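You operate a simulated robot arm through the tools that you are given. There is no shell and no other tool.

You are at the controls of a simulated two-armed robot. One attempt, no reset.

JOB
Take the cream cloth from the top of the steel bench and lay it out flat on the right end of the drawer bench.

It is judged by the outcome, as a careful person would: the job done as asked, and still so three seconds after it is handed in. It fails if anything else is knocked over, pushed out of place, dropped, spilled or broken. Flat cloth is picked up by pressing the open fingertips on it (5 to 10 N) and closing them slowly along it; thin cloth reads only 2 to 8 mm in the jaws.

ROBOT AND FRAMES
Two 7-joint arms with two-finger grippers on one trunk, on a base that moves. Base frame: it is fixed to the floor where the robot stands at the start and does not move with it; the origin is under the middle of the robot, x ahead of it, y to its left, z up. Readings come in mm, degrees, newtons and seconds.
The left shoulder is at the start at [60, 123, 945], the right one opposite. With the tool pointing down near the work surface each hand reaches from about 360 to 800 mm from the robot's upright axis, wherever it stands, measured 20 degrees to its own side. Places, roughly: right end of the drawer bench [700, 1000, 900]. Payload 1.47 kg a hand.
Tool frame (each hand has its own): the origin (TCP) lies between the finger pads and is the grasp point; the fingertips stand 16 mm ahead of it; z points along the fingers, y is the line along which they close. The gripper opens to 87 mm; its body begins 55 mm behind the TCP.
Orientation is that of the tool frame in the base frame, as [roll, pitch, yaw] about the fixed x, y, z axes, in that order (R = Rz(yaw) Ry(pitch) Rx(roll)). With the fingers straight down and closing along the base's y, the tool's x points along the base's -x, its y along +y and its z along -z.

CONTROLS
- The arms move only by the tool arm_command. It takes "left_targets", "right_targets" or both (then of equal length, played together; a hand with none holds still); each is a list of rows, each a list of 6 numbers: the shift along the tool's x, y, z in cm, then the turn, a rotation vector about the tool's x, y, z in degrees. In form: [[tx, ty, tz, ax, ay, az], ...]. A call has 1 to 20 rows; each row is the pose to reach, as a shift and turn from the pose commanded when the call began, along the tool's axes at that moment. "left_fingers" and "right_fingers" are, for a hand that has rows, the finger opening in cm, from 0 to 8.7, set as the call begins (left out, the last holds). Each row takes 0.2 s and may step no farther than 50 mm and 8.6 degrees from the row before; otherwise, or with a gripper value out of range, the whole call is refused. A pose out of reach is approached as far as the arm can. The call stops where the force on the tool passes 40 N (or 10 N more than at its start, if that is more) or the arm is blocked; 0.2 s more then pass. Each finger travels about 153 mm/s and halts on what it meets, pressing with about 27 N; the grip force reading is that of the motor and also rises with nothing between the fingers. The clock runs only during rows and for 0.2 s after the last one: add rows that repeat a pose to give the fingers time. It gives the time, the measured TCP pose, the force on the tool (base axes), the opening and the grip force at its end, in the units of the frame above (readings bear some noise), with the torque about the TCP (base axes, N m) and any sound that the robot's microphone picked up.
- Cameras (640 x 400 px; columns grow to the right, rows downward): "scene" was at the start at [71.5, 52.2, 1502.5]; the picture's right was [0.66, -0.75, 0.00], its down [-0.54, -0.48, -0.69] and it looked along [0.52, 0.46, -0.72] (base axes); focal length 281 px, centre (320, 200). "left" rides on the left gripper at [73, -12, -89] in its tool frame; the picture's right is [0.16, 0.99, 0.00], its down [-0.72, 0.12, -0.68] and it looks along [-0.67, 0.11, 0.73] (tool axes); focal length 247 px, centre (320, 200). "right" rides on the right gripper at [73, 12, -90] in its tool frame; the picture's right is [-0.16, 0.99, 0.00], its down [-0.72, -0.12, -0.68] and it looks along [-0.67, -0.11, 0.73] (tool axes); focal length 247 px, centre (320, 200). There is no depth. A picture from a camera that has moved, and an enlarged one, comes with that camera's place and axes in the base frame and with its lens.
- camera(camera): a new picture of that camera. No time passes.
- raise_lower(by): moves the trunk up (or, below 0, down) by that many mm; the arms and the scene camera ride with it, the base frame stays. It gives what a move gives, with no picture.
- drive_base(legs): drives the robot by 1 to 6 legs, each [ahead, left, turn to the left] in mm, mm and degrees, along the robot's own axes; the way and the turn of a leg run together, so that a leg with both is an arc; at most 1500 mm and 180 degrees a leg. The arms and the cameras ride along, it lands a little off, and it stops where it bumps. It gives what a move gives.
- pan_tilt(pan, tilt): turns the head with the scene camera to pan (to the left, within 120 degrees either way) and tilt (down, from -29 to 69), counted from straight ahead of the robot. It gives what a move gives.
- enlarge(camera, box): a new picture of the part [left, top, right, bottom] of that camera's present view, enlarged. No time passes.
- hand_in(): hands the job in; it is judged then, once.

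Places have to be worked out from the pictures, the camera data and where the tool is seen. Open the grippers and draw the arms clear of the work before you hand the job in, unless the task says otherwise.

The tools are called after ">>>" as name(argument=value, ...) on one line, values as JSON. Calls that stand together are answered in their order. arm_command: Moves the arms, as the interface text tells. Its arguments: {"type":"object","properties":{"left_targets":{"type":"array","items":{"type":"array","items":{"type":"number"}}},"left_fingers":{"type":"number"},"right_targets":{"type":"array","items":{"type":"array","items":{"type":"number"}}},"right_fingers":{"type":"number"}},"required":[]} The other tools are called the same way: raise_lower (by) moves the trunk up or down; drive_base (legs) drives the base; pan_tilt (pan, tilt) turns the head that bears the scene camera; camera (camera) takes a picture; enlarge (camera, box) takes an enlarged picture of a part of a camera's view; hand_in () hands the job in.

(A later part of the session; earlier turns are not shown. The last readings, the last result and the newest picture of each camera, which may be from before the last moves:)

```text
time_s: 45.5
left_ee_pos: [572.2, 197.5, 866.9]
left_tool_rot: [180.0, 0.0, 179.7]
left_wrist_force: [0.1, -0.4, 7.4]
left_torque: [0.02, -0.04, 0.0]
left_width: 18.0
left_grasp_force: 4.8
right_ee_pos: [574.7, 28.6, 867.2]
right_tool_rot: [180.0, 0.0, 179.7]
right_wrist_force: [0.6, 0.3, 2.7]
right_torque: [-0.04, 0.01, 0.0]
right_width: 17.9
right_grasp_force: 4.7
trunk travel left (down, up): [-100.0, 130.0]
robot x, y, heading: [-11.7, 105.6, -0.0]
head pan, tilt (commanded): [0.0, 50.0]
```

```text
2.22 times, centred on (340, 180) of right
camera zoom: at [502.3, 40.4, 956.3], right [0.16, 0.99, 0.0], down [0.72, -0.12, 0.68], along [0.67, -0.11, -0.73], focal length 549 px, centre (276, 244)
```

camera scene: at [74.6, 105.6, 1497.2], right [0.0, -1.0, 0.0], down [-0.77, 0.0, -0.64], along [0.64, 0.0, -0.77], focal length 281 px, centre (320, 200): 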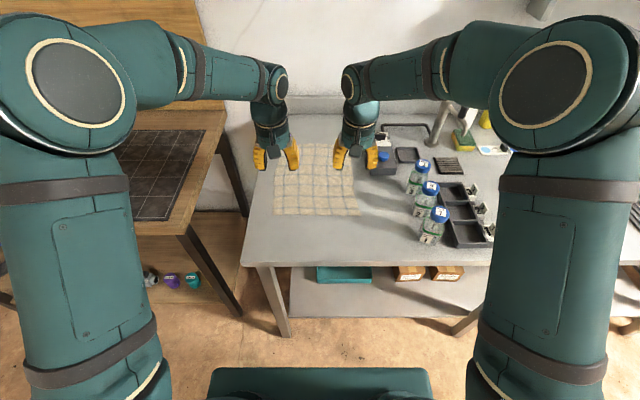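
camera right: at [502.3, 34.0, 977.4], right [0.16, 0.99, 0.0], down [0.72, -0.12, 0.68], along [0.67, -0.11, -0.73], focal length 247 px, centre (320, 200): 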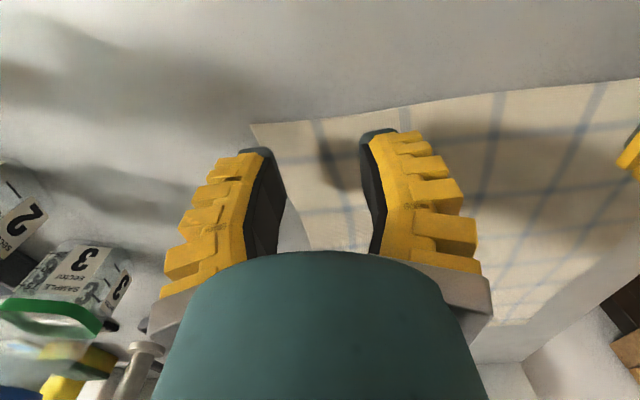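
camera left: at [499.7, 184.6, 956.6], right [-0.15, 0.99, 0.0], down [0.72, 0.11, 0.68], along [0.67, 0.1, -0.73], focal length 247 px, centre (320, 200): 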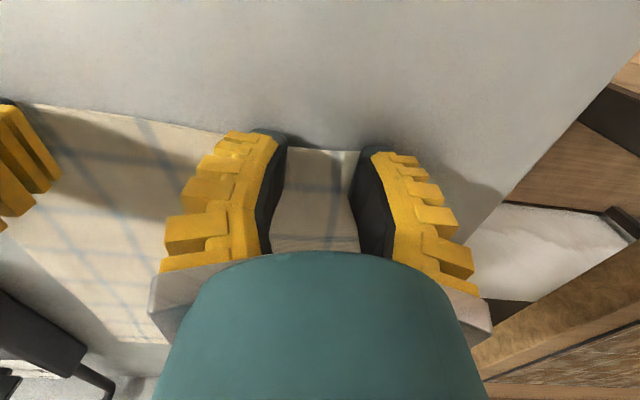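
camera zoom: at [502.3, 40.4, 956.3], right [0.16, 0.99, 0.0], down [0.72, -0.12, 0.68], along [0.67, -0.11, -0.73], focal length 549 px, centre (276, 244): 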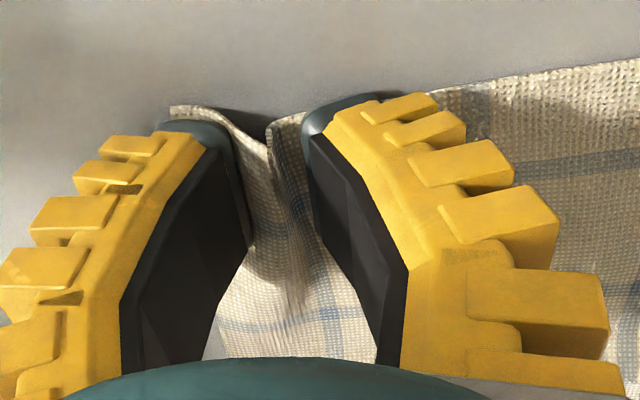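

The folds keep rising. The right press has dropped to 2.7 N, so I'll push that hand down 0.4 mm and continue closing to a pinch.

>>> arm_command(left_targets=[[0, 0, 0, 0, 0, 0], [0, 0, 0, 0, 0, 0]], right_targets=[[0, 0, 0.04, 0, 0, 0], [0, 0, 0.04, 0, 0, 0]], left_fingers=0.9, right_fingers=0.9)

>>> arm_command(left_targets=[[0, 0, 0, 0, 0, 0], [0, 0, 0, 0, 0, 0]], right_targets=[[0, 0, 0, 0, 0, 0], [0, 0, 0, 0, 0, 0]], left_fingers=0.4, right_fingers=0.4)

>>> arm_command(left_targets=[[0, 0, 0, 0, 0, 0], [0, 0, 0, 0, 0, 0], [0, 0, 0, 0, 0, 0]], right_targets=[[0, 0, 0, 0, 0, 0], [0, 0, 0, 0, 0, 0], [0, 0, 0, 0, 0, 0]], left_fingers=0, right_fingers=0)

>>> enlarge(camera="left", box=[200, 90, 480, 270])

>>> enlarge(camera="right", box=[200, 90, 480, 270])

```text
time_s: 46.0
left_ee_pos: [572.7, 196.2, 866.5]
left_tool_rot: [-180.0, 0.0, 179.7]
left_wrist_force: [-0.1, 0.0, 1.3]
left_torque: [0.05, 0.0, 0.01]
left_width: 13.1
left_grasp_force: 5.2
right_ee_pos: [576.0, 28.8, 866.7]
right_tool_rot: [179.9, 0.0, 179.8]
right_wrist_force: [-1.5, -0.9, 6.5]
right_torque: [0.03, 0.01, -0.03]
right_width: 13.3
right_grasp_force: 4.7
trunk travel left (down, up): [-100.0, 130.0]
robot x, y, heading: [-11.6, 105.1, -0.5]
head pan, tilt (commanded): [0.0, 50.0]
```

```text
time_s: 46.6
left_ee_pos: [572.2, 196.4, 867.2]
left_tool_rot: [-180.0, 0.0, 179.6]
left_wrist_force: [0.0, 0.4, 0.0]
left_torque: [-0.05, -0.04, -0.02]
left_width: 6.7
left_grasp_force: 7.8
right_ee_pos: [575.2, 28.7, 866.5]
right_tool_rot: [180.0, 0.0, 179.7]
right_wrist_force: [-0.5, 0.5, 0.8]
right_torque: [0.0, -0.01, 0.02]
right_width: 6.0
right_grasp_force: 7.9
trunk travel left (down, up): [-100.0, 130.0]
robot x, y, heading: [-13.6, 107.1, -0.4]
head pan, tilt (commanded): [0.0, 50.0]
```

```text
time_s: 47.5
left_ee_pos: [572.8, 196.1, 865.9]
left_tool_rot: [-180.0, 0.0, 179.7]
left_wrist_force: [0.0, -0.7, 0.6]
left_torque: [0.03, 0.02, 0.04]
left_width: 0.0
left_grasp_force: 26.5
right_ee_pos: [574.9, 28.1, 866.9]
right_tool_rot: [-180.0, 0.0, 179.8]
right_wrist_force: [-0.3, -0.2, 2.5]
right_torque: [0.0, 0.01, 0.0]
right_width: 0.0
right_grasp_force: 26.5
trunk travel left (down, up): [-100.0, 130.0]
robot x, y, heading: [-13.9, 105.0, -0.4]
head pan, tilt (commanded): [0.0, 50.0]
```

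```text
2.22 times, centred on (340, 180) of left
camera zoom: at [499.6, 184.6, 955.6], right [-0.15, 0.99, 0.0], down [0.72, 0.11, 0.68], along [0.67, 0.1, -0.73], focal length 549 px, centre (276, 244)
```

zoom: 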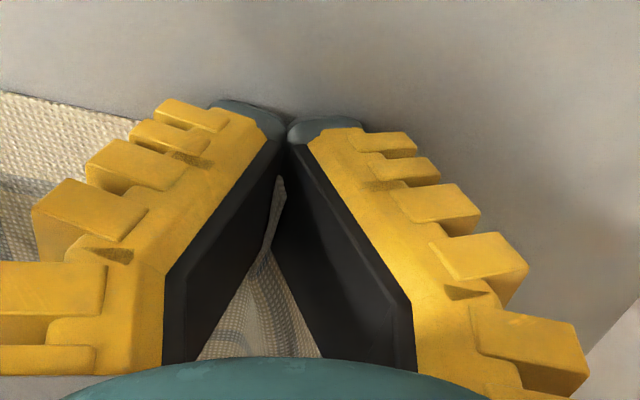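

```text
2.22 times, centred on (340, 180) of right
camera zoom: at [502.4, 40.6, 955.9], right [0.16, 0.99, 0.0], down [0.72, -0.12, 0.68], along [0.67, -0.11, -0.73], focal length 549 px, centre (276, 244)
```

zoom: 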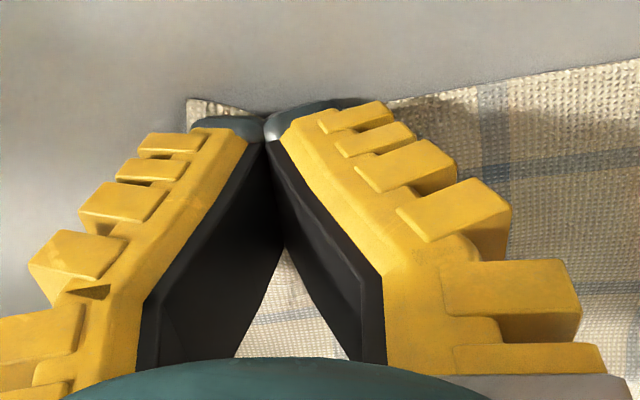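

Both jaws read 0.0, so the cloth slipped out. The press force fell away as the fingers closed, meaning the tips rise and I must lower the hands while closing. I'll lift slightly, open, and look at how the cloth lies.

>>> arm_command(left_targets=[[0, 0, -1.5, 0, 0, 0], [0, 0, -3, 0, 0, 0], [0, 0, -3, 0, 0, 0]], right_targets=[[0, 0, -1.5, 0, 0, 0], [0, 0, -3, 0, 0, 0], [0, 0, -3, 0, 0, 0]])

>>> camera(camera="left")

>>> camera(camera="right")

```text
time_s: 48.2
left_ee_pos: [573.2, 197.0, 896.8]
left_tool_rot: [180.0, 0.0, 179.7]
left_wrist_force: [0.3, -0.9, -0.4]
left_torque: [-0.01, 0.0, 0.0]
left_width: 0.0
left_grasp_force: 27.1
right_ee_pos: [575.2, 28.7, 895.9]
right_tool_rot: [-180.0, 0.0, 179.7]
right_wrist_force: [-0.6, 0.2, -0.2]
right_torque: [-0.01, -0.01, -0.02]
right_width: 0.1
right_grasp_force: 27.2
trunk travel left (down, up): [-100.0, 130.0]
robot x, y, heading: [-14.6, 107.4, -0.2]
head pan, tilt (commanded): [0.0, 50.0]
```

```text
taken
camera left: at [499.6, 184.7, 985.5], right [-0.15, 0.99, 0.0], down [0.72, 0.11, 0.68], along [0.67, 0.1, -0.73], focal length 247 px, centre (320, 200)
```

left: 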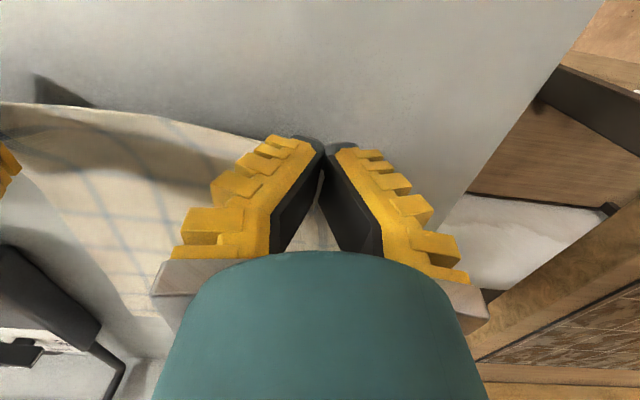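

```text
taken
camera right: at [502.4, 40.1, 985.8], right [0.16, 0.99, 0.0], down [0.72, -0.12, 0.68], along [0.67, -0.11, -0.73], focal length 247 px, centre (320, 200)
```

right: 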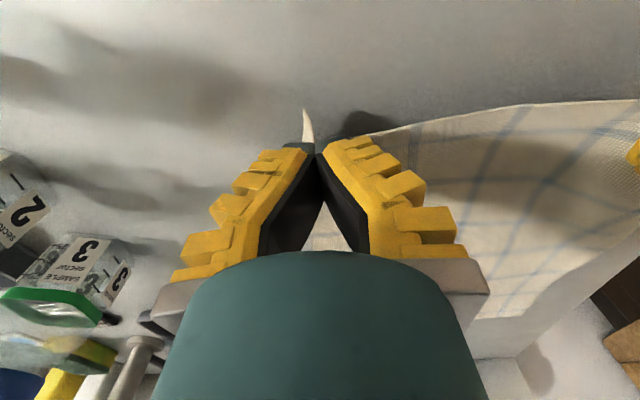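

In both wrist views the near edge seems to rise with the fingers, so it may be held even though the width reads 0. I'll check with the scene camera before going higher.

>>> enlarge(camera="scene", box=[240, 120, 400, 220])

>>> enlarge(camera="left", box=[200, 90, 480, 270])

>>> enlarge(camera="right", box=[200, 90, 480, 270])

```text
4.00 times, centred on (320, 170) of scene
camera zoom: at [76.0, 105.2, 1497.0], right [0.0, -1.0, 0.0], down [-0.77, 0.0, -0.64], along [0.64, 0.0, -0.77], focal length 1122 px, centre (320, 320)
```

zoom: 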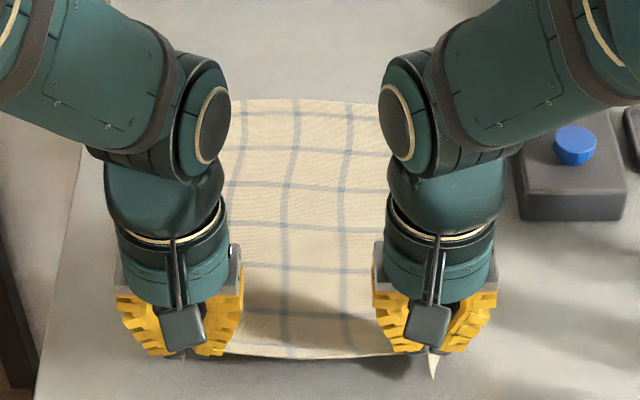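

```text
2.22 times, centred on (340, 180) of left
camera zoom: at [499.6, 184.7, 985.5], right [-0.15, 0.99, 0.0], down [0.72, 0.11, 0.68], along [0.67, 0.1, -0.73], focal length 549 px, centre (276, 244)
```

zoom: 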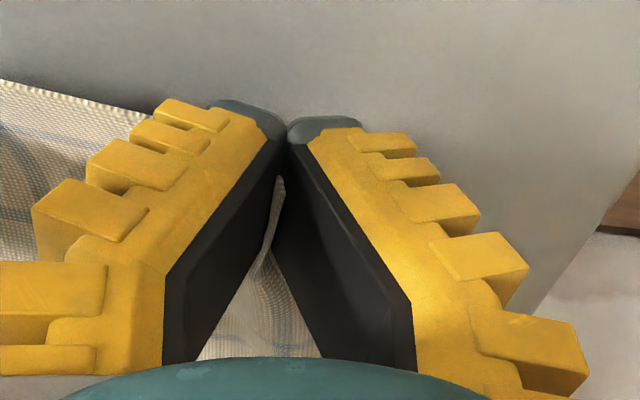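

```text
2.22 times, centred on (340, 180) of right
camera zoom: at [502.4, 40.1, 985.8], right [0.16, 0.99, 0.0], down [0.72, -0.12, 0.68], along [0.67, -0.11, -0.73], focal length 549 px, centre (276, 244)
```

zoom: 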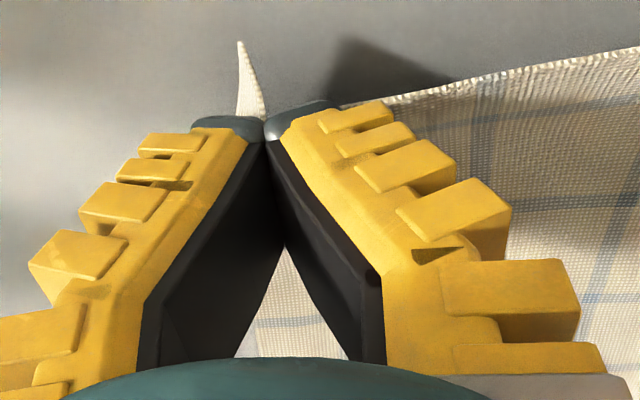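

The cloth is held at both corners: the near edge is lifted with a shadow under it. The pinch may be thin, so I'll lift gently by 10 cm and check again.

>>> arm_command(left_targets=[[0, 0, -1.5, 0, 0, 0], [0, 0, -3, 0, 0, 0], [0, 0, -4.5, 0, 0, 0], [0, 0, -6, 0, 0, 0], [0, 0, -7.5, 0, 0, 0], [0, 0, -9, 0, 0, 0], [0, 0, -10, 0, 0, 0], [0, 0, -10, 0, 0, 0]], right_targets=[[0, 0, -1.5, 0, 0, 0], [0, 0, -3, 0, 0, 0], [0, 0, -4.5, 0, 0, 0], [0, 0, -6, 0, 0, 0], [0, 0, -7.5, 0, 0, 0], [0, 0, -9, 0, 0, 0], [0, 0, -10, 0, 0, 0], [0, 0, -10, 0, 0, 0]])

>>> camera(camera="scene")

>>> camera(camera="left")

>>> camera(camera="right")

```text
time_s: 50.0
left_ee_pos: [573.3, 197.6, 996.7]
left_tool_rot: [-179.9, -0.1, 179.7]
left_wrist_force: [0.9, -0.2, -0.4]
left_torque: [0.01, 0.02, -0.02]
left_width: 0.2
left_grasp_force: 26.6
right_ee_pos: [574.5, 27.8, 996.0]
right_tool_rot: [-180.0, 0.0, 179.7]
right_wrist_force: [0.9, -0.2, -0.7]
right_torque: [0.03, 0.02, 0.03]
right_width: 0.3
right_grasp_force: 27.0
trunk travel left (down, up): [-100.0, 130.0]
robot x, y, heading: [-12.7, 106.2, -0.6]
head pan, tilt (commanded): [0.0, 50.0]
```

```text
taken
camera scene: at [76.0, 105.3, 1497.0], right [0.0, -1.0, 0.0], down [-0.77, 0.0, -0.64], along [0.64, 0.0, -0.77], focal length 281 px, centre (320, 200)
```

scene: 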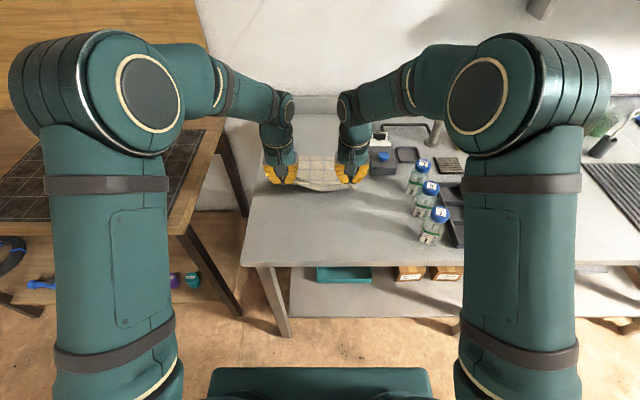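

```text
taken
camera left: at [499.8, 184.9, 1085.2], right [-0.15, 0.99, 0.0], down [0.72, 0.11, 0.68], along [0.67, 0.1, -0.73], focal length 247 px, centre (320, 200)
```

left: 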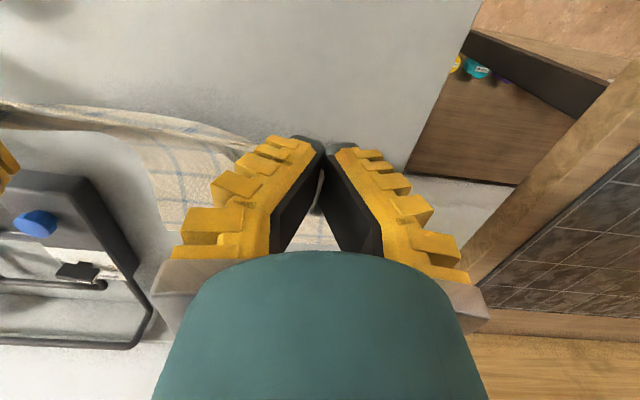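

```text
taken
camera right: at [502.3, 40.1, 1085.8], right [0.16, 0.99, 0.0], down [0.72, -0.12, 0.68], along [0.67, -0.11, -0.73], focal length 247 px, centre (320, 200)
```

right: 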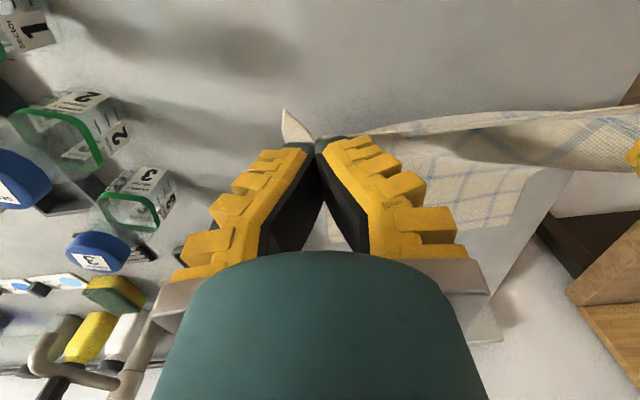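

Both grips hold and the near edge is up. I'll go on lifting slowly until the cloth hangs free.

>>> arm_command(left_targets=[[0, 0, -1.5, 0, 0, 0], [0, 0, -3, 0, 0, 0], [0, 0, -4.5, 0, 0, 0], [0, 0, -6, 0, 0, 0], [0, 0, -7.5, 0, 0, 0], [0, 0, -9, 0, 0, 0], [0, 0, -10.5, 0, 0, 0], [0, 0, -12, 0, 0, 0], [0, 0, -13.5, 0, 0, 0], [0, 0, -15, 0, 0, 0], [0, 0, -16.5, 0, 0, 0], [0, 0, -18, 0, 0, 0], [0, 0, -19.5, 0, 0, 0], [0, 0, -21, 0, 0, 0], [0, 0, -21, 0, 0, 0]], right_targets=[[0, 0, -1.5, 0, 0, 0], [0, 0, -3, 0, 0, 0], [0, 0, -4.5, 0, 0, 0], [0, 0, -6, 0, 0, 0], [0, 0, -7.5, 0, 0, 0], [0, 0, -9, 0, 0, 0], [0, 0, -10.5, 0, 0, 0], [0, 0, -12, 0, 0, 0], [0, 0, -13.5, 0, 0, 0], [0, 0, -15, 0, 0, 0], [0, 0, -16.5, 0, 0, 0], [0, 0, -18, 0, 0, 0], [0, 0, -19.5, 0, 0, 0], [0, 0, -21, 0, 0, 0], [0, 0, -21, 0, 0, 0]])

>>> camera(camera="scene")

>>> camera(camera="left")

>>> camera(camera="right")

```text
time_s: 53.2
left_ee_pos: [572.1, 197.3, 1206.1]
left_tool_rot: [180.0, -0.1, 179.7]
left_wrist_force: [-0.7, -0.5, 0.3]
left_torque: [0.02, 0.03, 0.0]
left_width: 0.0
left_grasp_force: 27.3
right_ee_pos: [575.5, 28.1, 1206.3]
right_tool_rot: [180.0, 0.0, 179.8]
right_wrist_force: [-0.1, -0.4, 0.3]
right_torque: [-0.03, -0.02, 0.0]
right_width: 0.0
right_grasp_force: 26.6
trunk travel left (down, up): [-100.0, 130.0]
robot x, y, heading: [-10.0, 102.5, -0.4]
head pan, tilt (commanded): [0.0, 50.0]
```

```text
taken
camera scene: at [76.0, 105.3, 1497.0], right [0.0, -1.0, 0.0], down [-0.77, 0.0, -0.64], along [0.64, 0.0, -0.77], focal length 281 px, centre (320, 200)
```

scene: 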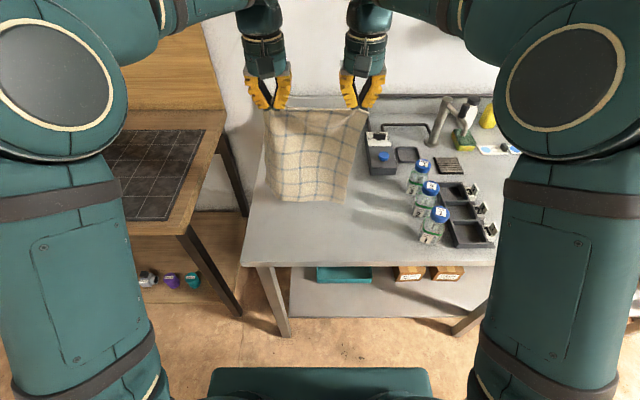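

```text
taken
camera left: at [499.6, 185.4, 1295.3], right [-0.15, 0.99, 0.0], down [0.72, 0.11, 0.68], along [0.67, 0.1, -0.73], focal length 247 px, centre (320, 200)
```

left: 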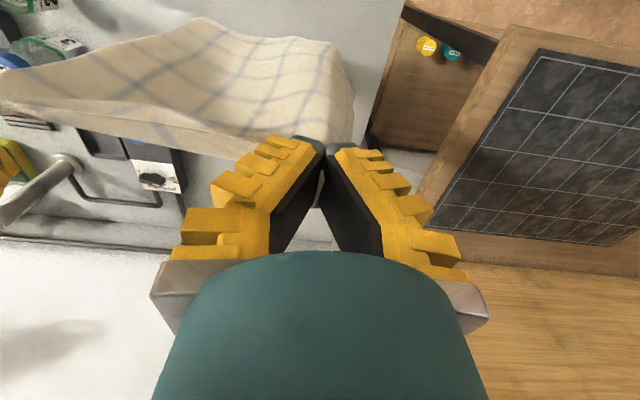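

```text
taken
camera right: at [503.0, 39.8, 1296.1], right [0.16, 0.99, 0.0], down [0.72, -0.12, 0.68], along [0.67, -0.11, -0.73], focal length 247 px, centre (320, 200)
```

right: 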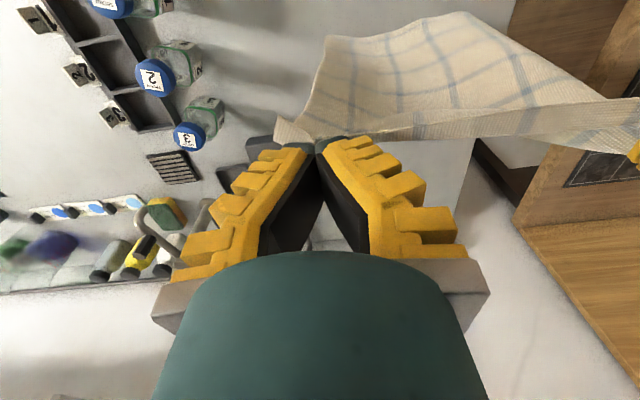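

The cloth now hangs free like a curtain from both hands. I'll raise the trunk for clearance over the higher drawer bench, then back away from the steel bench.

>>> raise_lower(by=110)

>>> drive_base(legs=[[-250, 0, 0]])

>>> camera(camera="scene")

```text
time_s: 54.7
left_ee_pos: [572.1, 198.2, 1315.2]
left_tool_rot: [-180.0, -0.1, 179.6]
left_wrist_force: [0.2, 0.2, 0.3]
left_torque: [-0.03, 0.0, -0.01]
left_width: 0.0
left_grasp_force: 26.8
right_ee_pos: [575.4, 28.2, 1316.8]
right_tool_rot: [180.0, 0.1, 179.8]
right_wrist_force: [0.2, 1.1, 0.3]
right_torque: [-0.01, -0.03, -0.03]
right_width: 0.2
right_grasp_force: 26.8
trunk travel left (down, up): [-210.0, 20.0]
robot x, y, heading: [-13.5, 106.2, -0.2]
head pan, tilt (commanded): [0.0, 50.0]
```

```text
time_s: 56.5
left_ee_pos: [322.4, 197.6, 1315.4]
left_tool_rot: [-180.0, 0.0, 179.7]
left_wrist_force: [-0.6, -0.6, -0.3]
left_torque: [-0.02, -0.01, 0.02]
left_width: 0.0
left_grasp_force: 27.4
right_ee_pos: [325.1, 29.6, 1316.7]
right_tool_rot: [-180.0, 0.0, 179.7]
right_wrist_force: [0.4, 0.4, 0.7]
right_torque: [0.01, -0.01, -0.04]
right_width: 0.1
right_grasp_force: 26.8
trunk travel left (down, up): [-210.0, 20.0]
robot x, y, heading: [-258.9, 104.0, -0.0]
head pan, tilt (commanded): [0.0, 50.0]
```

```text
taken
camera scene: at [-174.7, 106.5, 1607.1], right [-0.01, -1.0, 0.0], down [-0.77, 0.0, -0.64], along [0.64, 0.0, -0.77], focal length 281 px, centre (320, 200)
```

scene: 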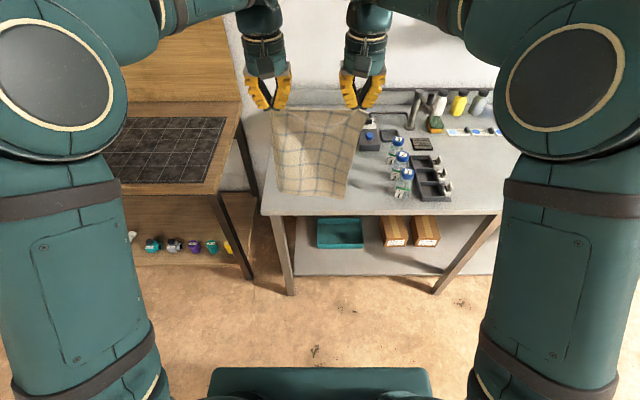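

The cloth is still held well. Now I'll drive left about 790 mm to line the hands up with y≈905 on the drawer bench.

>>> drive_base(legs=[[0, 400, 0], [0, 391, 0]])

>>> camera(camera="scene")

```text
time_s: 64.1
left_ee_pos: [327.4, 988.2, 1316.5]
left_tool_rot: [-180.0, 0.0, 179.6]
left_wrist_force: [0.4, -0.3, -0.4]
left_torque: [0.0, 0.03, -0.01]
left_width: 0.0
left_grasp_force: 26.9
right_ee_pos: [330.2, 819.8, 1315.9]
right_tool_rot: [179.9, 0.1, 179.5]
right_wrist_force: [-0.5, 1.3, 0.1]
right_torque: [-0.02, -0.04, -0.04]
right_width: 0.0
right_grasp_force: 27.5
trunk travel left (down, up): [-210.0, 20.0]
robot x, y, heading: [-257.5, 900.6, -0.3]
head pan, tilt (commanded): [0.0, 50.0]
```

```text
taken
camera scene: at [-170.0, 898.9, 1607.1], right [-0.01, -1.0, 0.0], down [-0.77, 0.01, -0.64], along [0.64, 0.0, -0.77], focal length 281 px, centre (320, 200)
```

scene: 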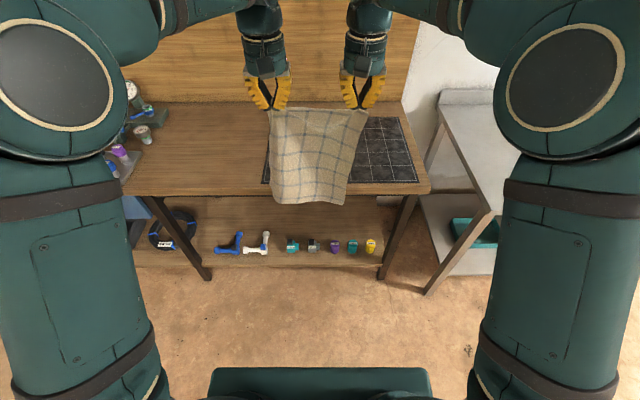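

Comparing this with the earlier view puts the drawer bench top at z≈857 as well, with the mat at about y 533–1108, x 534–944. I'll shift 45 mm further left so the cloth centres near y≈950, then drive forward over the bench.

>>> drive_base(legs=[[0, 45, 0], [300, 0, 0]])

>>> camera(camera="scene")

```text
time_s: 66.9
left_ee_pos: [628.3, 1030.5, 1315.6]
left_tool_rot: [180.0, 0.0, 179.6]
left_wrist_force: [0.1, 0.4, -0.1]
left_torque: [0.0, -0.01, -0.02]
left_width: 0.0
left_grasp_force: 26.6
right_ee_pos: [629.4, 862.9, 1318.2]
right_tool_rot: [180.0, 0.0, 179.5]
right_wrist_force: [0.9, -0.7, -0.4]
right_torque: [0.01, 0.01, 0.01]
right_width: 0.1
right_grasp_force: 26.8
trunk travel left (down, up): [-210.0, 20.0]
robot x, y, heading: [43.8, 940.6, -0.4]
head pan, tilt (commanded): [0.0, 50.0]
```

```text
taken
camera scene: at [131.3, 941.2, 1607.0], right [-0.01, -1.0, 0.0], down [-0.77, 0.01, -0.64], along [0.64, -0.01, -0.77], focal length 281 px, centre (320, 200)
```

scene: 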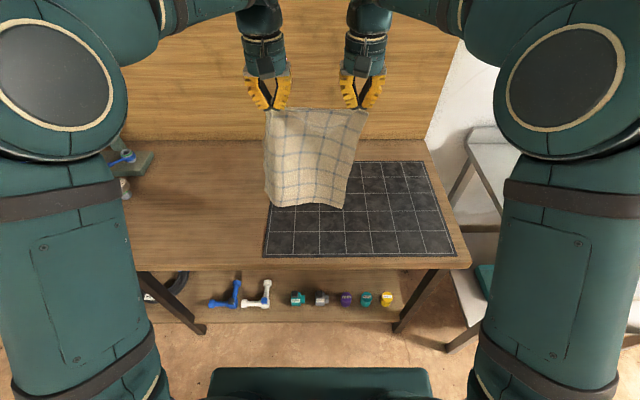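

The mat is at x 536–958, y 528–1103, and the hands are centred on y≈947. I'll drive 130 mm further forward so the arms can start the lay-down near the back of the bench.

>>> drive_base(legs=[[130, 0, 0]])

>>> arm_command(left_targets=[[-1.5, 0, 0, 0, 0, 0], [-3, 0, 0, 0, 0, 0], [-4.5, 0, 0, 0, 0, 0], [-6, 0, 0.5, 0, 0, 0], [-7.5, 0, 1.5, 0, 0, 0], [-9, 0, 3, 0, 0, 0], [-10, 0, 4.5, 0, 0, 0], [-11, 0, 6, 0, 0, 0], [-11.5, 0, 7.5, 0, 0, 0], [-11.5, 0, 9, 0, 0, 0], [-11.5, 0, 9, 0, 0, 0]], right_targets=[[-1.5, 0, 0, 0, 0, 0], [-3, 0, 0, 0, 0, 0], [-4.5, 0, 0, 0, 0, 0], [-6, 0, 0.5, 0, 0, 0], [-7.5, 0, 1.5, 0, 0, 0], [-9, 0, 3, 0, 0, 0], [-10, 0, 4.5, 0, 0, 0], [-11, 0, 6, 0, 0, 0], [-11.5, 0, 7.5, 0, 0, 0], [-11.5, 0, 9, 0, 0, 0], [-11.5, 0, 9, 0, 0, 0]])

>>> camera(camera="scene")

>>> camera(camera="left")

```text
time_s: 68.2
left_ee_pos: [755.1, 1031.0, 1316.6]
left_tool_rot: [-179.9, 0.0, 179.5]
left_wrist_force: [-0.3, -0.2, -0.2]
left_torque: [-0.02, -0.02, -0.01]
left_width: 0.0
left_grasp_force: 26.6
right_ee_pos: [758.4, 861.1, 1317.0]
right_tool_rot: [179.9, 0.0, 179.6]
right_wrist_force: [0.1, -0.2, -0.5]
right_torque: [0.0, 0.01, 0.0]
right_width: 0.4
right_grasp_force: 27.2
trunk travel left (down, up): [-210.0, 20.0]
robot x, y, heading: [169.7, 939.4, -0.1]
head pan, tilt (commanded): [0.0, 50.0]
```

```text
time_s: 70.5
left_ee_pos: [870.4, 1030.5, 1226.5]
left_tool_rot: [-179.9, 0.0, 179.6]
left_wrist_force: [-0.7, -0.9, 0.3]
left_torque: [-0.01, 0.01, 0.01]
left_width: 0.0
left_grasp_force: 27.5
right_ee_pos: [872.1, 860.9, 1225.8]
right_tool_rot: [-179.9, -0.1, 179.6]
right_wrist_force: [0.3, 0.1, 0.6]
right_torque: [0.0, -0.01, 0.02]
right_width: 0.0
right_grasp_force: 27.0
trunk travel left (down, up): [-210.0, 20.0]
robot x, y, heading: [171.8, 943.5, -0.3]
head pan, tilt (commanded): [0.0, 50.0]
```

```text
taken
camera scene: at [258.7, 940.3, 1607.1], right [-0.01, -1.0, 0.0], down [-0.77, 0.01, -0.64], along [0.64, 0.0, -0.77], focal length 281 px, centre (320, 200)
```

scene: 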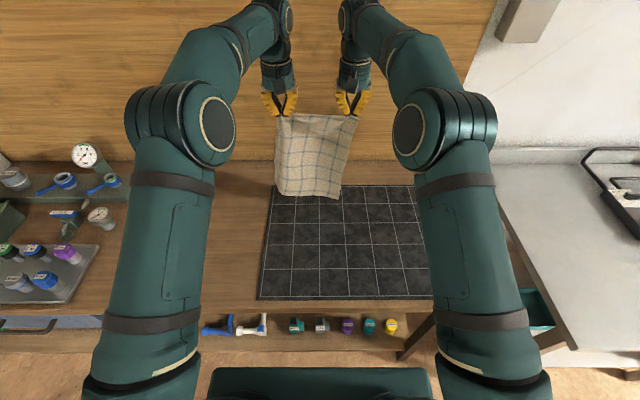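

```text
taken
camera left: at [797.7, 1018.4, 1315.6], right [-0.15, 0.99, 0.0], down [0.72, 0.11, 0.68], along [0.67, 0.1, -0.73], focal length 247 px, centre (320, 200)
```

left: 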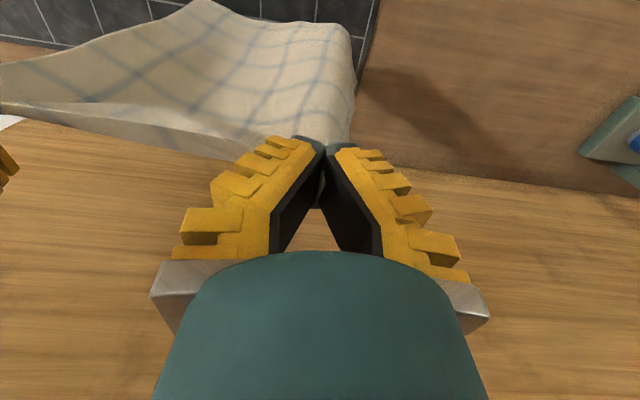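

The cloth hangs straight, with its bottom edge near x≈852 and about 45–70 mm above the mat. I'll lower the trunk 50 mm so the bottom just about touches, then check.

>>> raise_lower(by=-50)

>>> enlarge(camera="scene", box=[220, 80, 420, 230])

>>> camera(camera="right")

```text
time_s: 71.5
left_ee_pos: [870.7, 1030.2, 1176.9]
left_tool_rot: [-180.0, 0.2, 179.7]
left_wrist_force: [-0.5, -0.5, -0.2]
left_torque: [-0.03, -0.01, 0.03]
left_width: 0.0
left_grasp_force: 26.8
right_ee_pos: [871.7, 860.6, 1176.0]
right_tool_rot: [-180.0, 0.0, 179.6]
right_wrist_force: [-0.4, 0.1, -0.5]
right_torque: [0.06, 0.04, -0.01]
right_width: 0.0
right_grasp_force: 26.8
trunk travel left (down, up): [-160.0, 70.0]
robot x, y, heading: [168.4, 939.6, -0.2]
head pan, tilt (commanded): [0.0, 50.0]
```

```text
2.67 times, centred on (320, 155) of scene
camera zoom: at [258.4, 940.3, 1557.2], right [-0.01, -1.0, 0.0], down [-0.77, 0.01, -0.64], along [0.64, 0.0, -0.77], focal length 748 px, centre (320, 320)
```

zoom: 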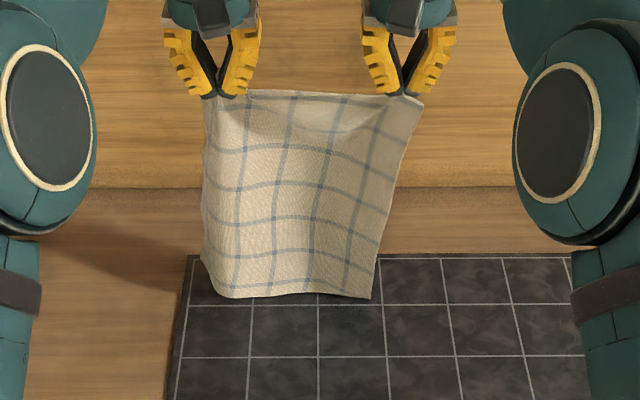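

```text
taken
camera right: at [800.6, 872.1, 1266.1], right [0.17, 0.99, 0.0], down [0.72, -0.12, 0.68], along [0.67, -0.11, -0.73], focal length 247 px, centre (320, 200)
```

right: 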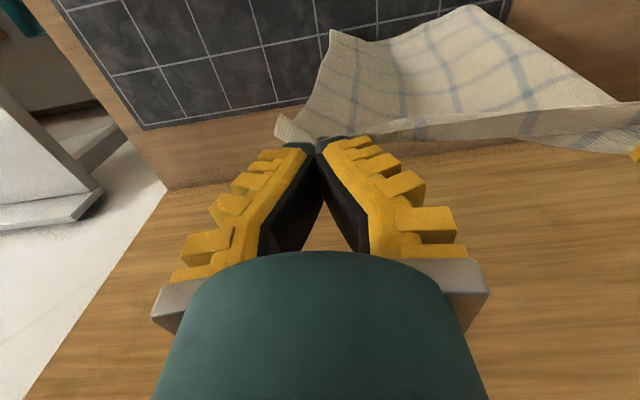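

The bottom edge is about 25 mm above the mat. I'll begin the lay-down: draw the hands back toward the robot while lowering, so the bottom edge trails away from the robot.

>>> arm_command(left_targets=[[1.0, 0, 1.0, 0, 0, 0], [2.5, 0, 1.9, 0, 0, 0], [4.2, 0, 2.6, 0, 0, 0], [6.0, 0, 3.2, 0, 0, 0], [8.0, 0, 3.9, 0, 0, 0], [10.0, 0, 4.7, 0, 0, 0], [12.0, 0, 5.6, 0, 0, 0], [14.0, 0, 6.7, 0, 0, 0], [15.8, 0, 7.9, 0, 0, 0], [17.5, 0, 9.2, 0, 0, 0], [17.5, 0, 9.2, 0, 0, 0]], right_targets=[[1.0, 0, 1.0, 0, 0, 0], [2.5, 0, 1.9, 0, 0, 0], [4.2, 0, 2.6, 0, 0, 0], [6.0, 0, 3.2, 0, 0, 0], [8.0, 0, 3.9, 0, 0, 0], [10.0, 0, 4.7, 0, 0, 0], [12.0, 0, 5.6, 0, 0, 0], [14.0, 0, 6.7, 0, 0, 0], [15.8, 0, 7.9, 0, 0, 0], [17.5, 0, 9.2, 0, 0, 0], [17.5, 0, 9.2, 0, 0, 0]])

>>> camera(camera="scene")

>>> camera(camera="left")

```text
time_s: 73.9
left_ee_pos: [696.7, 1032.5, 1084.0]
left_tool_rot: [-179.9, 0.2, 179.6]
left_wrist_force: [0.0, -0.3, -0.2]
left_torque: [-0.02, -0.03, 0.0]
left_width: 0.1
left_grasp_force: 27.3
right_ee_pos: [699.6, 861.8, 1084.5]
right_tool_rot: [179.9, -0.1, 179.6]
right_wrist_force: [0.7, 0.3, 0.1]
right_torque: [0.02, 0.02, 0.01]
right_width: 0.1
right_grasp_force: 26.4
trunk travel left (down, up): [-160.0, 70.0]
robot x, y, heading: [170.7, 942.1, -0.5]
head pan, tilt (commanded): [0.0, 50.0]
```

```text
taken
camera scene: at [259.2, 940.3, 1557.0], right [-0.01, -1.0, 0.0], down [-0.77, 0.01, -0.64], along [0.64, 0.0, -0.77], focal length 281 px, centre (320, 200)
```

scene: 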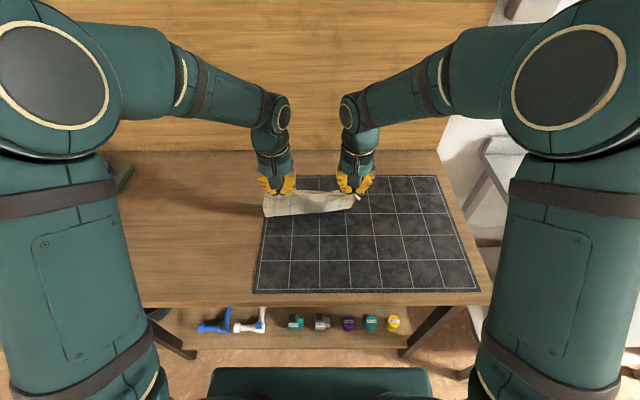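

```text
taken
camera left: at [623.4, 1020.4, 1173.3], right [-0.15, 0.99, 0.0], down [0.72, 0.11, 0.68], along [0.67, 0.1, -0.73], focal length 247 px, centre (320, 200)
```

left: 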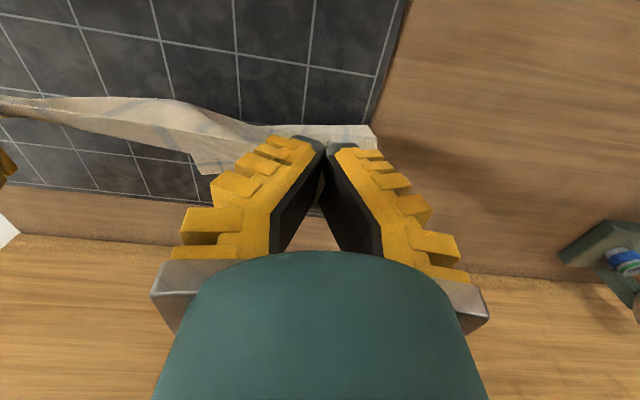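

The near strip of the cloth is up at the hands and the rest seems to trail onto the mat. I'll zoom in to see how the far part lies before going on.

>>> enlarge(camera="scene", box=[230, 150, 390, 250])

>>> camera(camera="right")

>>> enlarge(camera="left", box=[0, 60, 400, 260])

```text
4.00 times, centred on (310, 200) of scene
camera zoom: at [259.2, 940.3, 1557.0], right [-0.01, -1.0, 0.0], down [-0.77, 0.01, -0.64], along [0.64, 0.0, -0.77], focal length 1122 px, centre (360, 200)
```

zoom: 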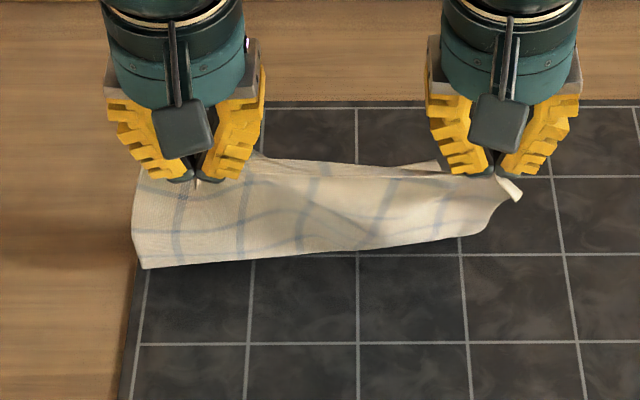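

```text
taken
camera right: at [626.6, 873.2, 1173.5], right [0.17, 0.99, 0.0], down [0.72, -0.12, 0.68], along [0.67, -0.11, -0.73], focal length 247 px, centre (320, 200)
```

right: 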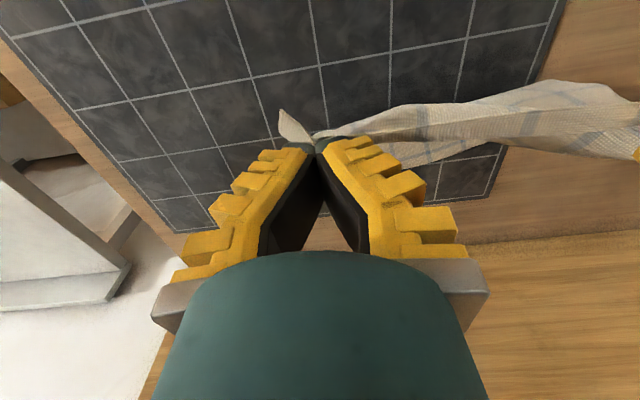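

```text
1.60 times, centred on (200, 160) of left
camera zoom: at [623.4, 1020.4, 1173.3], right [-0.15, 0.99, 0.0], down [0.72, 0.11, 0.68], along [0.67, 0.1, -0.73], focal length 395 px, centre (512, 264)
```

zoom: 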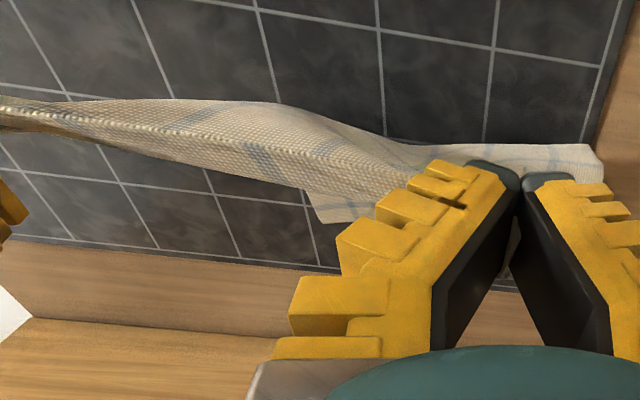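

The far-right corner is already on the mat at about [883, 866], and the sheet slopes up cleanly to the hands. I'll continue the arc down and back until the hands are just above the mat.

>>> arm_command(left_targets=[[1.8, 0, 1.3, 0, 0, 0], [3.5, 0, 2.7, 0, 0, 0], [4.7, 0, 4.3, 0, 0, 0], [5.8, 0, 5.9, 0, 0, 0], [6.7, 0, 7.4, 0, 0, 0], [7.5, 0, 9.0, 0, 0, 0], [8.2, 0, 10.6, 0, 0, 0], [8.8, 0, 12.2, 0, 0, 0], [9.3, 0, 13.9, 0, 0, 0], [9.8, 0, 15.6, 0, 0, 0], [10.1, 0, 17.1, 0, 0, 0], [10.3, 0, 18.4, 0, 0, 0], [10.6, 0, 19.4, 0, 0, 0], [10.6, 0, 19.4, 0, 0, 0]], right_targets=[[1.8, 0, 1.3, 0, 0, 0], [3.5, 0, 2.7, 0, 0, 0], [4.7, 0, 4.3, 0, 0, 0], [5.8, 0, 5.9, 0, 0, 0], [6.7, 0, 7.4, 0, 0, 0], [7.5, 0, 9.0, 0, 0, 0], [8.2, 0, 10.6, 0, 0, 0], [8.8, 0, 12.2, 0, 0, 0], [9.3, 0, 13.9, 0, 0, 0], [9.8, 0, 15.6, 0, 0, 0], [10.1, 0, 17.1, 0, 0, 0], [10.3, 0, 18.4, 0, 0, 0], [10.6, 0, 19.4, 0, 0, 0], [10.6, 0, 19.4, 0, 0, 0]])

>>> camera(camera="scene")

>>> camera(camera="left")

>>> camera(camera="right")

```text
time_s: 76.9
left_ee_pos: [589.7, 1031.5, 890.5]
left_tool_rot: [-179.8, -0.1, 179.6]
left_wrist_force: [-0.4, -0.4, -0.1]
left_torque: [-0.03, 0.02, -0.02]
left_width: 0.0
left_grasp_force: 27.0
right_ee_pos: [591.5, 863.1, 891.3]
right_tool_rot: [-180.0, -0.1, 179.7]
right_wrist_force: [0.4, 0.8, -0.5]
right_torque: [-0.02, 0.03, 0.0]
right_width: 0.1
right_grasp_force: 26.9
trunk travel left (down, up): [-160.0, 70.0]
robot x, y, heading: [170.6, 944.6, -0.5]
head pan, tilt (commanded): [0.0, 50.0]
```

```text
taken
camera scene: at [258.5, 940.3, 1557.1], right [-0.01, -1.0, 0.0], down [-0.77, 0.01, -0.64], along [0.64, 0.0, -0.77], focal length 281 px, centre (320, 200)
```

scene: 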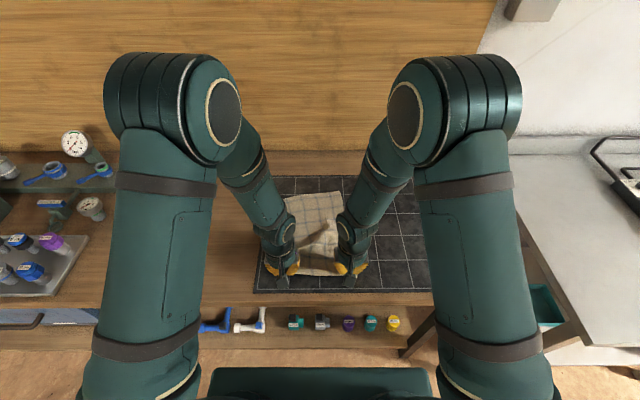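

```text
taken
camera left: at [516.6, 1019.6, 979.6], right [-0.15, 0.99, 0.0], down [0.72, 0.11, 0.68], along [0.67, 0.1, -0.73], focal length 247 px, centre (320, 200)
```

left: 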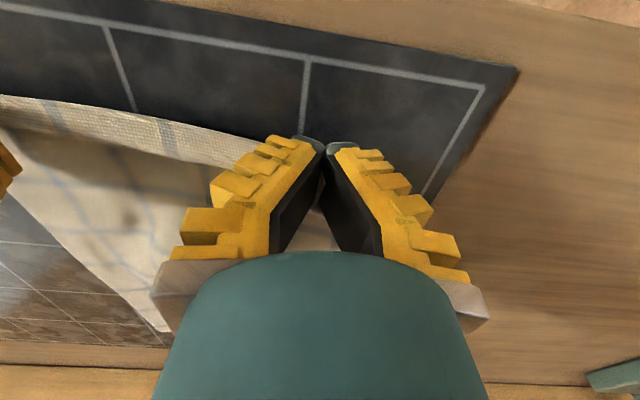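

```text
taken
camera right: at [519.7, 874.7, 980.0], right [0.17, 0.99, 0.0], down [0.72, -0.12, 0.68], along [0.67, -0.11, -0.73], focal length 247 px, centre (320, 200)
```

right: 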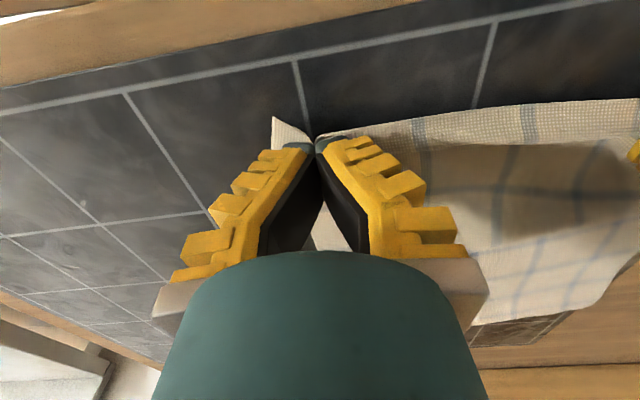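

The cloth is down with only the near edge still raised. I'll lower to near contact while pulling back about 15 mm to draw it taut.

>>> arm_command(left_targets=[[0.3, 0, 0.4, 0, 0, 0], [0.5, 0, 0.8, 0, 0, 0], [0.8, 0, 1.2, 0, 0, 0], [1.2, 0, 1.4, 0, 0, 0], [1.5, 0, 1.5, 0, 0, 0], [1.5, 0, 1.5, 0, 0, 0]], right_targets=[[0.3, 0, 0.4, 0, 0, 0], [0.5, 0, 0.8, 0, 0, 0], [0.8, 0, 1.2, 0, 0, 0], [1.2, 0, 1.4, 0, 0, 0], [1.5, 0, 1.5, 0, 0, 0], [1.5, 0, 1.5, 0, 0, 0]])

>>> camera(camera="left")

>>> camera(camera="right")

>>> enlarge(camera="scene", box=[220, 170, 420, 300])

```text
time_s: 78.1
left_ee_pos: [580.8, 1031.9, 878.1]
left_tool_rot: [-179.7, 0.9, 179.6]
left_wrist_force: [4.2, 2.6, 16.3]
left_torque: [0.13, -0.24, -0.02]
left_width: 0.0
left_grasp_force: 26.9
right_ee_pos: [584.1, 862.8, 878.4]
right_tool_rot: [179.8, 1.0, 179.5]
right_wrist_force: [3.3, -3.6, 18.1]
right_torque: [-0.01, 0.11, -0.01]
right_width: 0.0
right_grasp_force: 26.9
trunk travel left (down, up): [-160.0, 70.0]
robot x, y, heading: [170.9, 940.5, -0.5]
head pan, tilt (commanded): [0.0, 50.0]
stopped in row 5 (right hand): the force on the tool passed its limit at 44 N (the readings are from after the stop); the commanded pose is now the measured one
```

```text
taken
camera left: at [506.3, 1019.7, 966.3], right [-0.15, 0.99, -0.01], down [0.71, 0.11, 0.69], along [0.68, 0.1, -0.72], focal length 247 px, centre (320, 200)
```

left: 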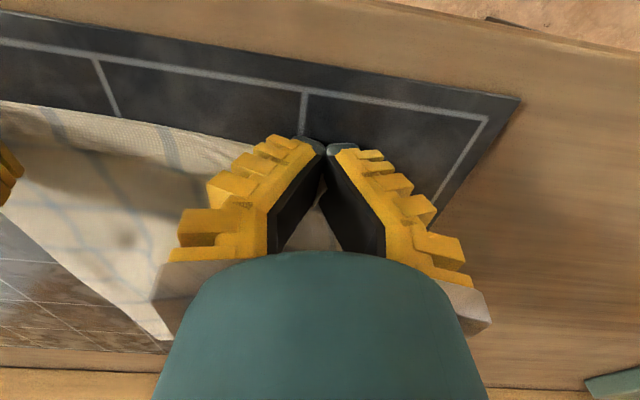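

```text
taken
camera right: at [510.3, 874.7, 967.1], right [0.17, 0.99, 0.01], down [0.71, -0.13, 0.69], along [0.68, -0.11, -0.72], focal length 247 px, centre (320, 200)
```

right: 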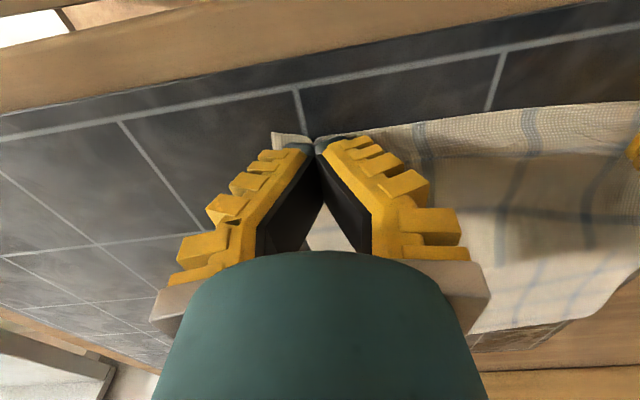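

```text
3.08 times, centred on (320, 235) of scene
camera zoom: at [257.7, 940.2, 1557.2], right [-0.01, -1.0, 0.0], down [-0.77, 0.01, -0.64], along [0.64, 0.0, -0.77], focal length 863 px, centre (320, 92)
```

zoom: 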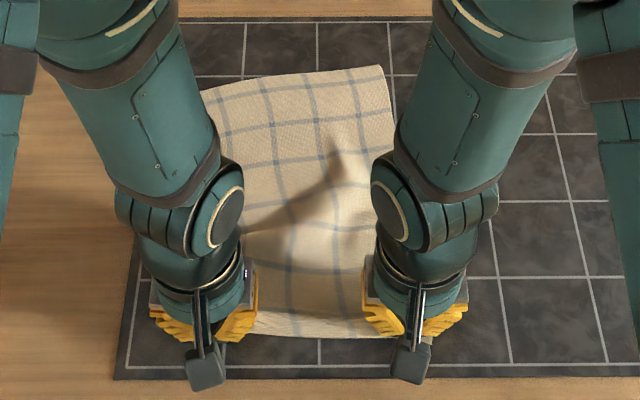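

The hands are touching: at z≈878 they press about 17 N on the mat. I'll ease that off, then open the fingers slowly while pressing lightly so the pinched folds spread out again.

>>> arm_command(left_targets=[[0, 0, -0.15, 0, 0, 0], [0, 0, -0.15, 0, 0, 0]], right_targets=[[0, 0, -0.15, 0, 0, 0], [0, 0, -0.15, 0, 0, 0]])

```text
time_s: 78.7
left_ee_pos: [580.9, 1030.7, 879.9]
left_tool_rot: [-179.7, 0.7, 179.6]
left_wrist_force: [5.1, 1.3, 9.2]
left_torque: [0.07, -0.16, -0.03]
left_width: 0.0
left_grasp_force: 26.8
right_ee_pos: [585.0, 863.6, 878.4]
right_tool_rot: [179.8, 0.6, 179.6]
right_wrist_force: [5.7, -2.7, 11.7]
right_torque: [0.04, 0.0, 0.01]
right_width: 0.0
right_grasp_force: 27.0
trunk travel left (down, up): [-160.0, 70.0]
robot x, y, heading: [171.4, 943.6, -0.4]
head pan, tilt (commanded): [0.0, 50.0]
```

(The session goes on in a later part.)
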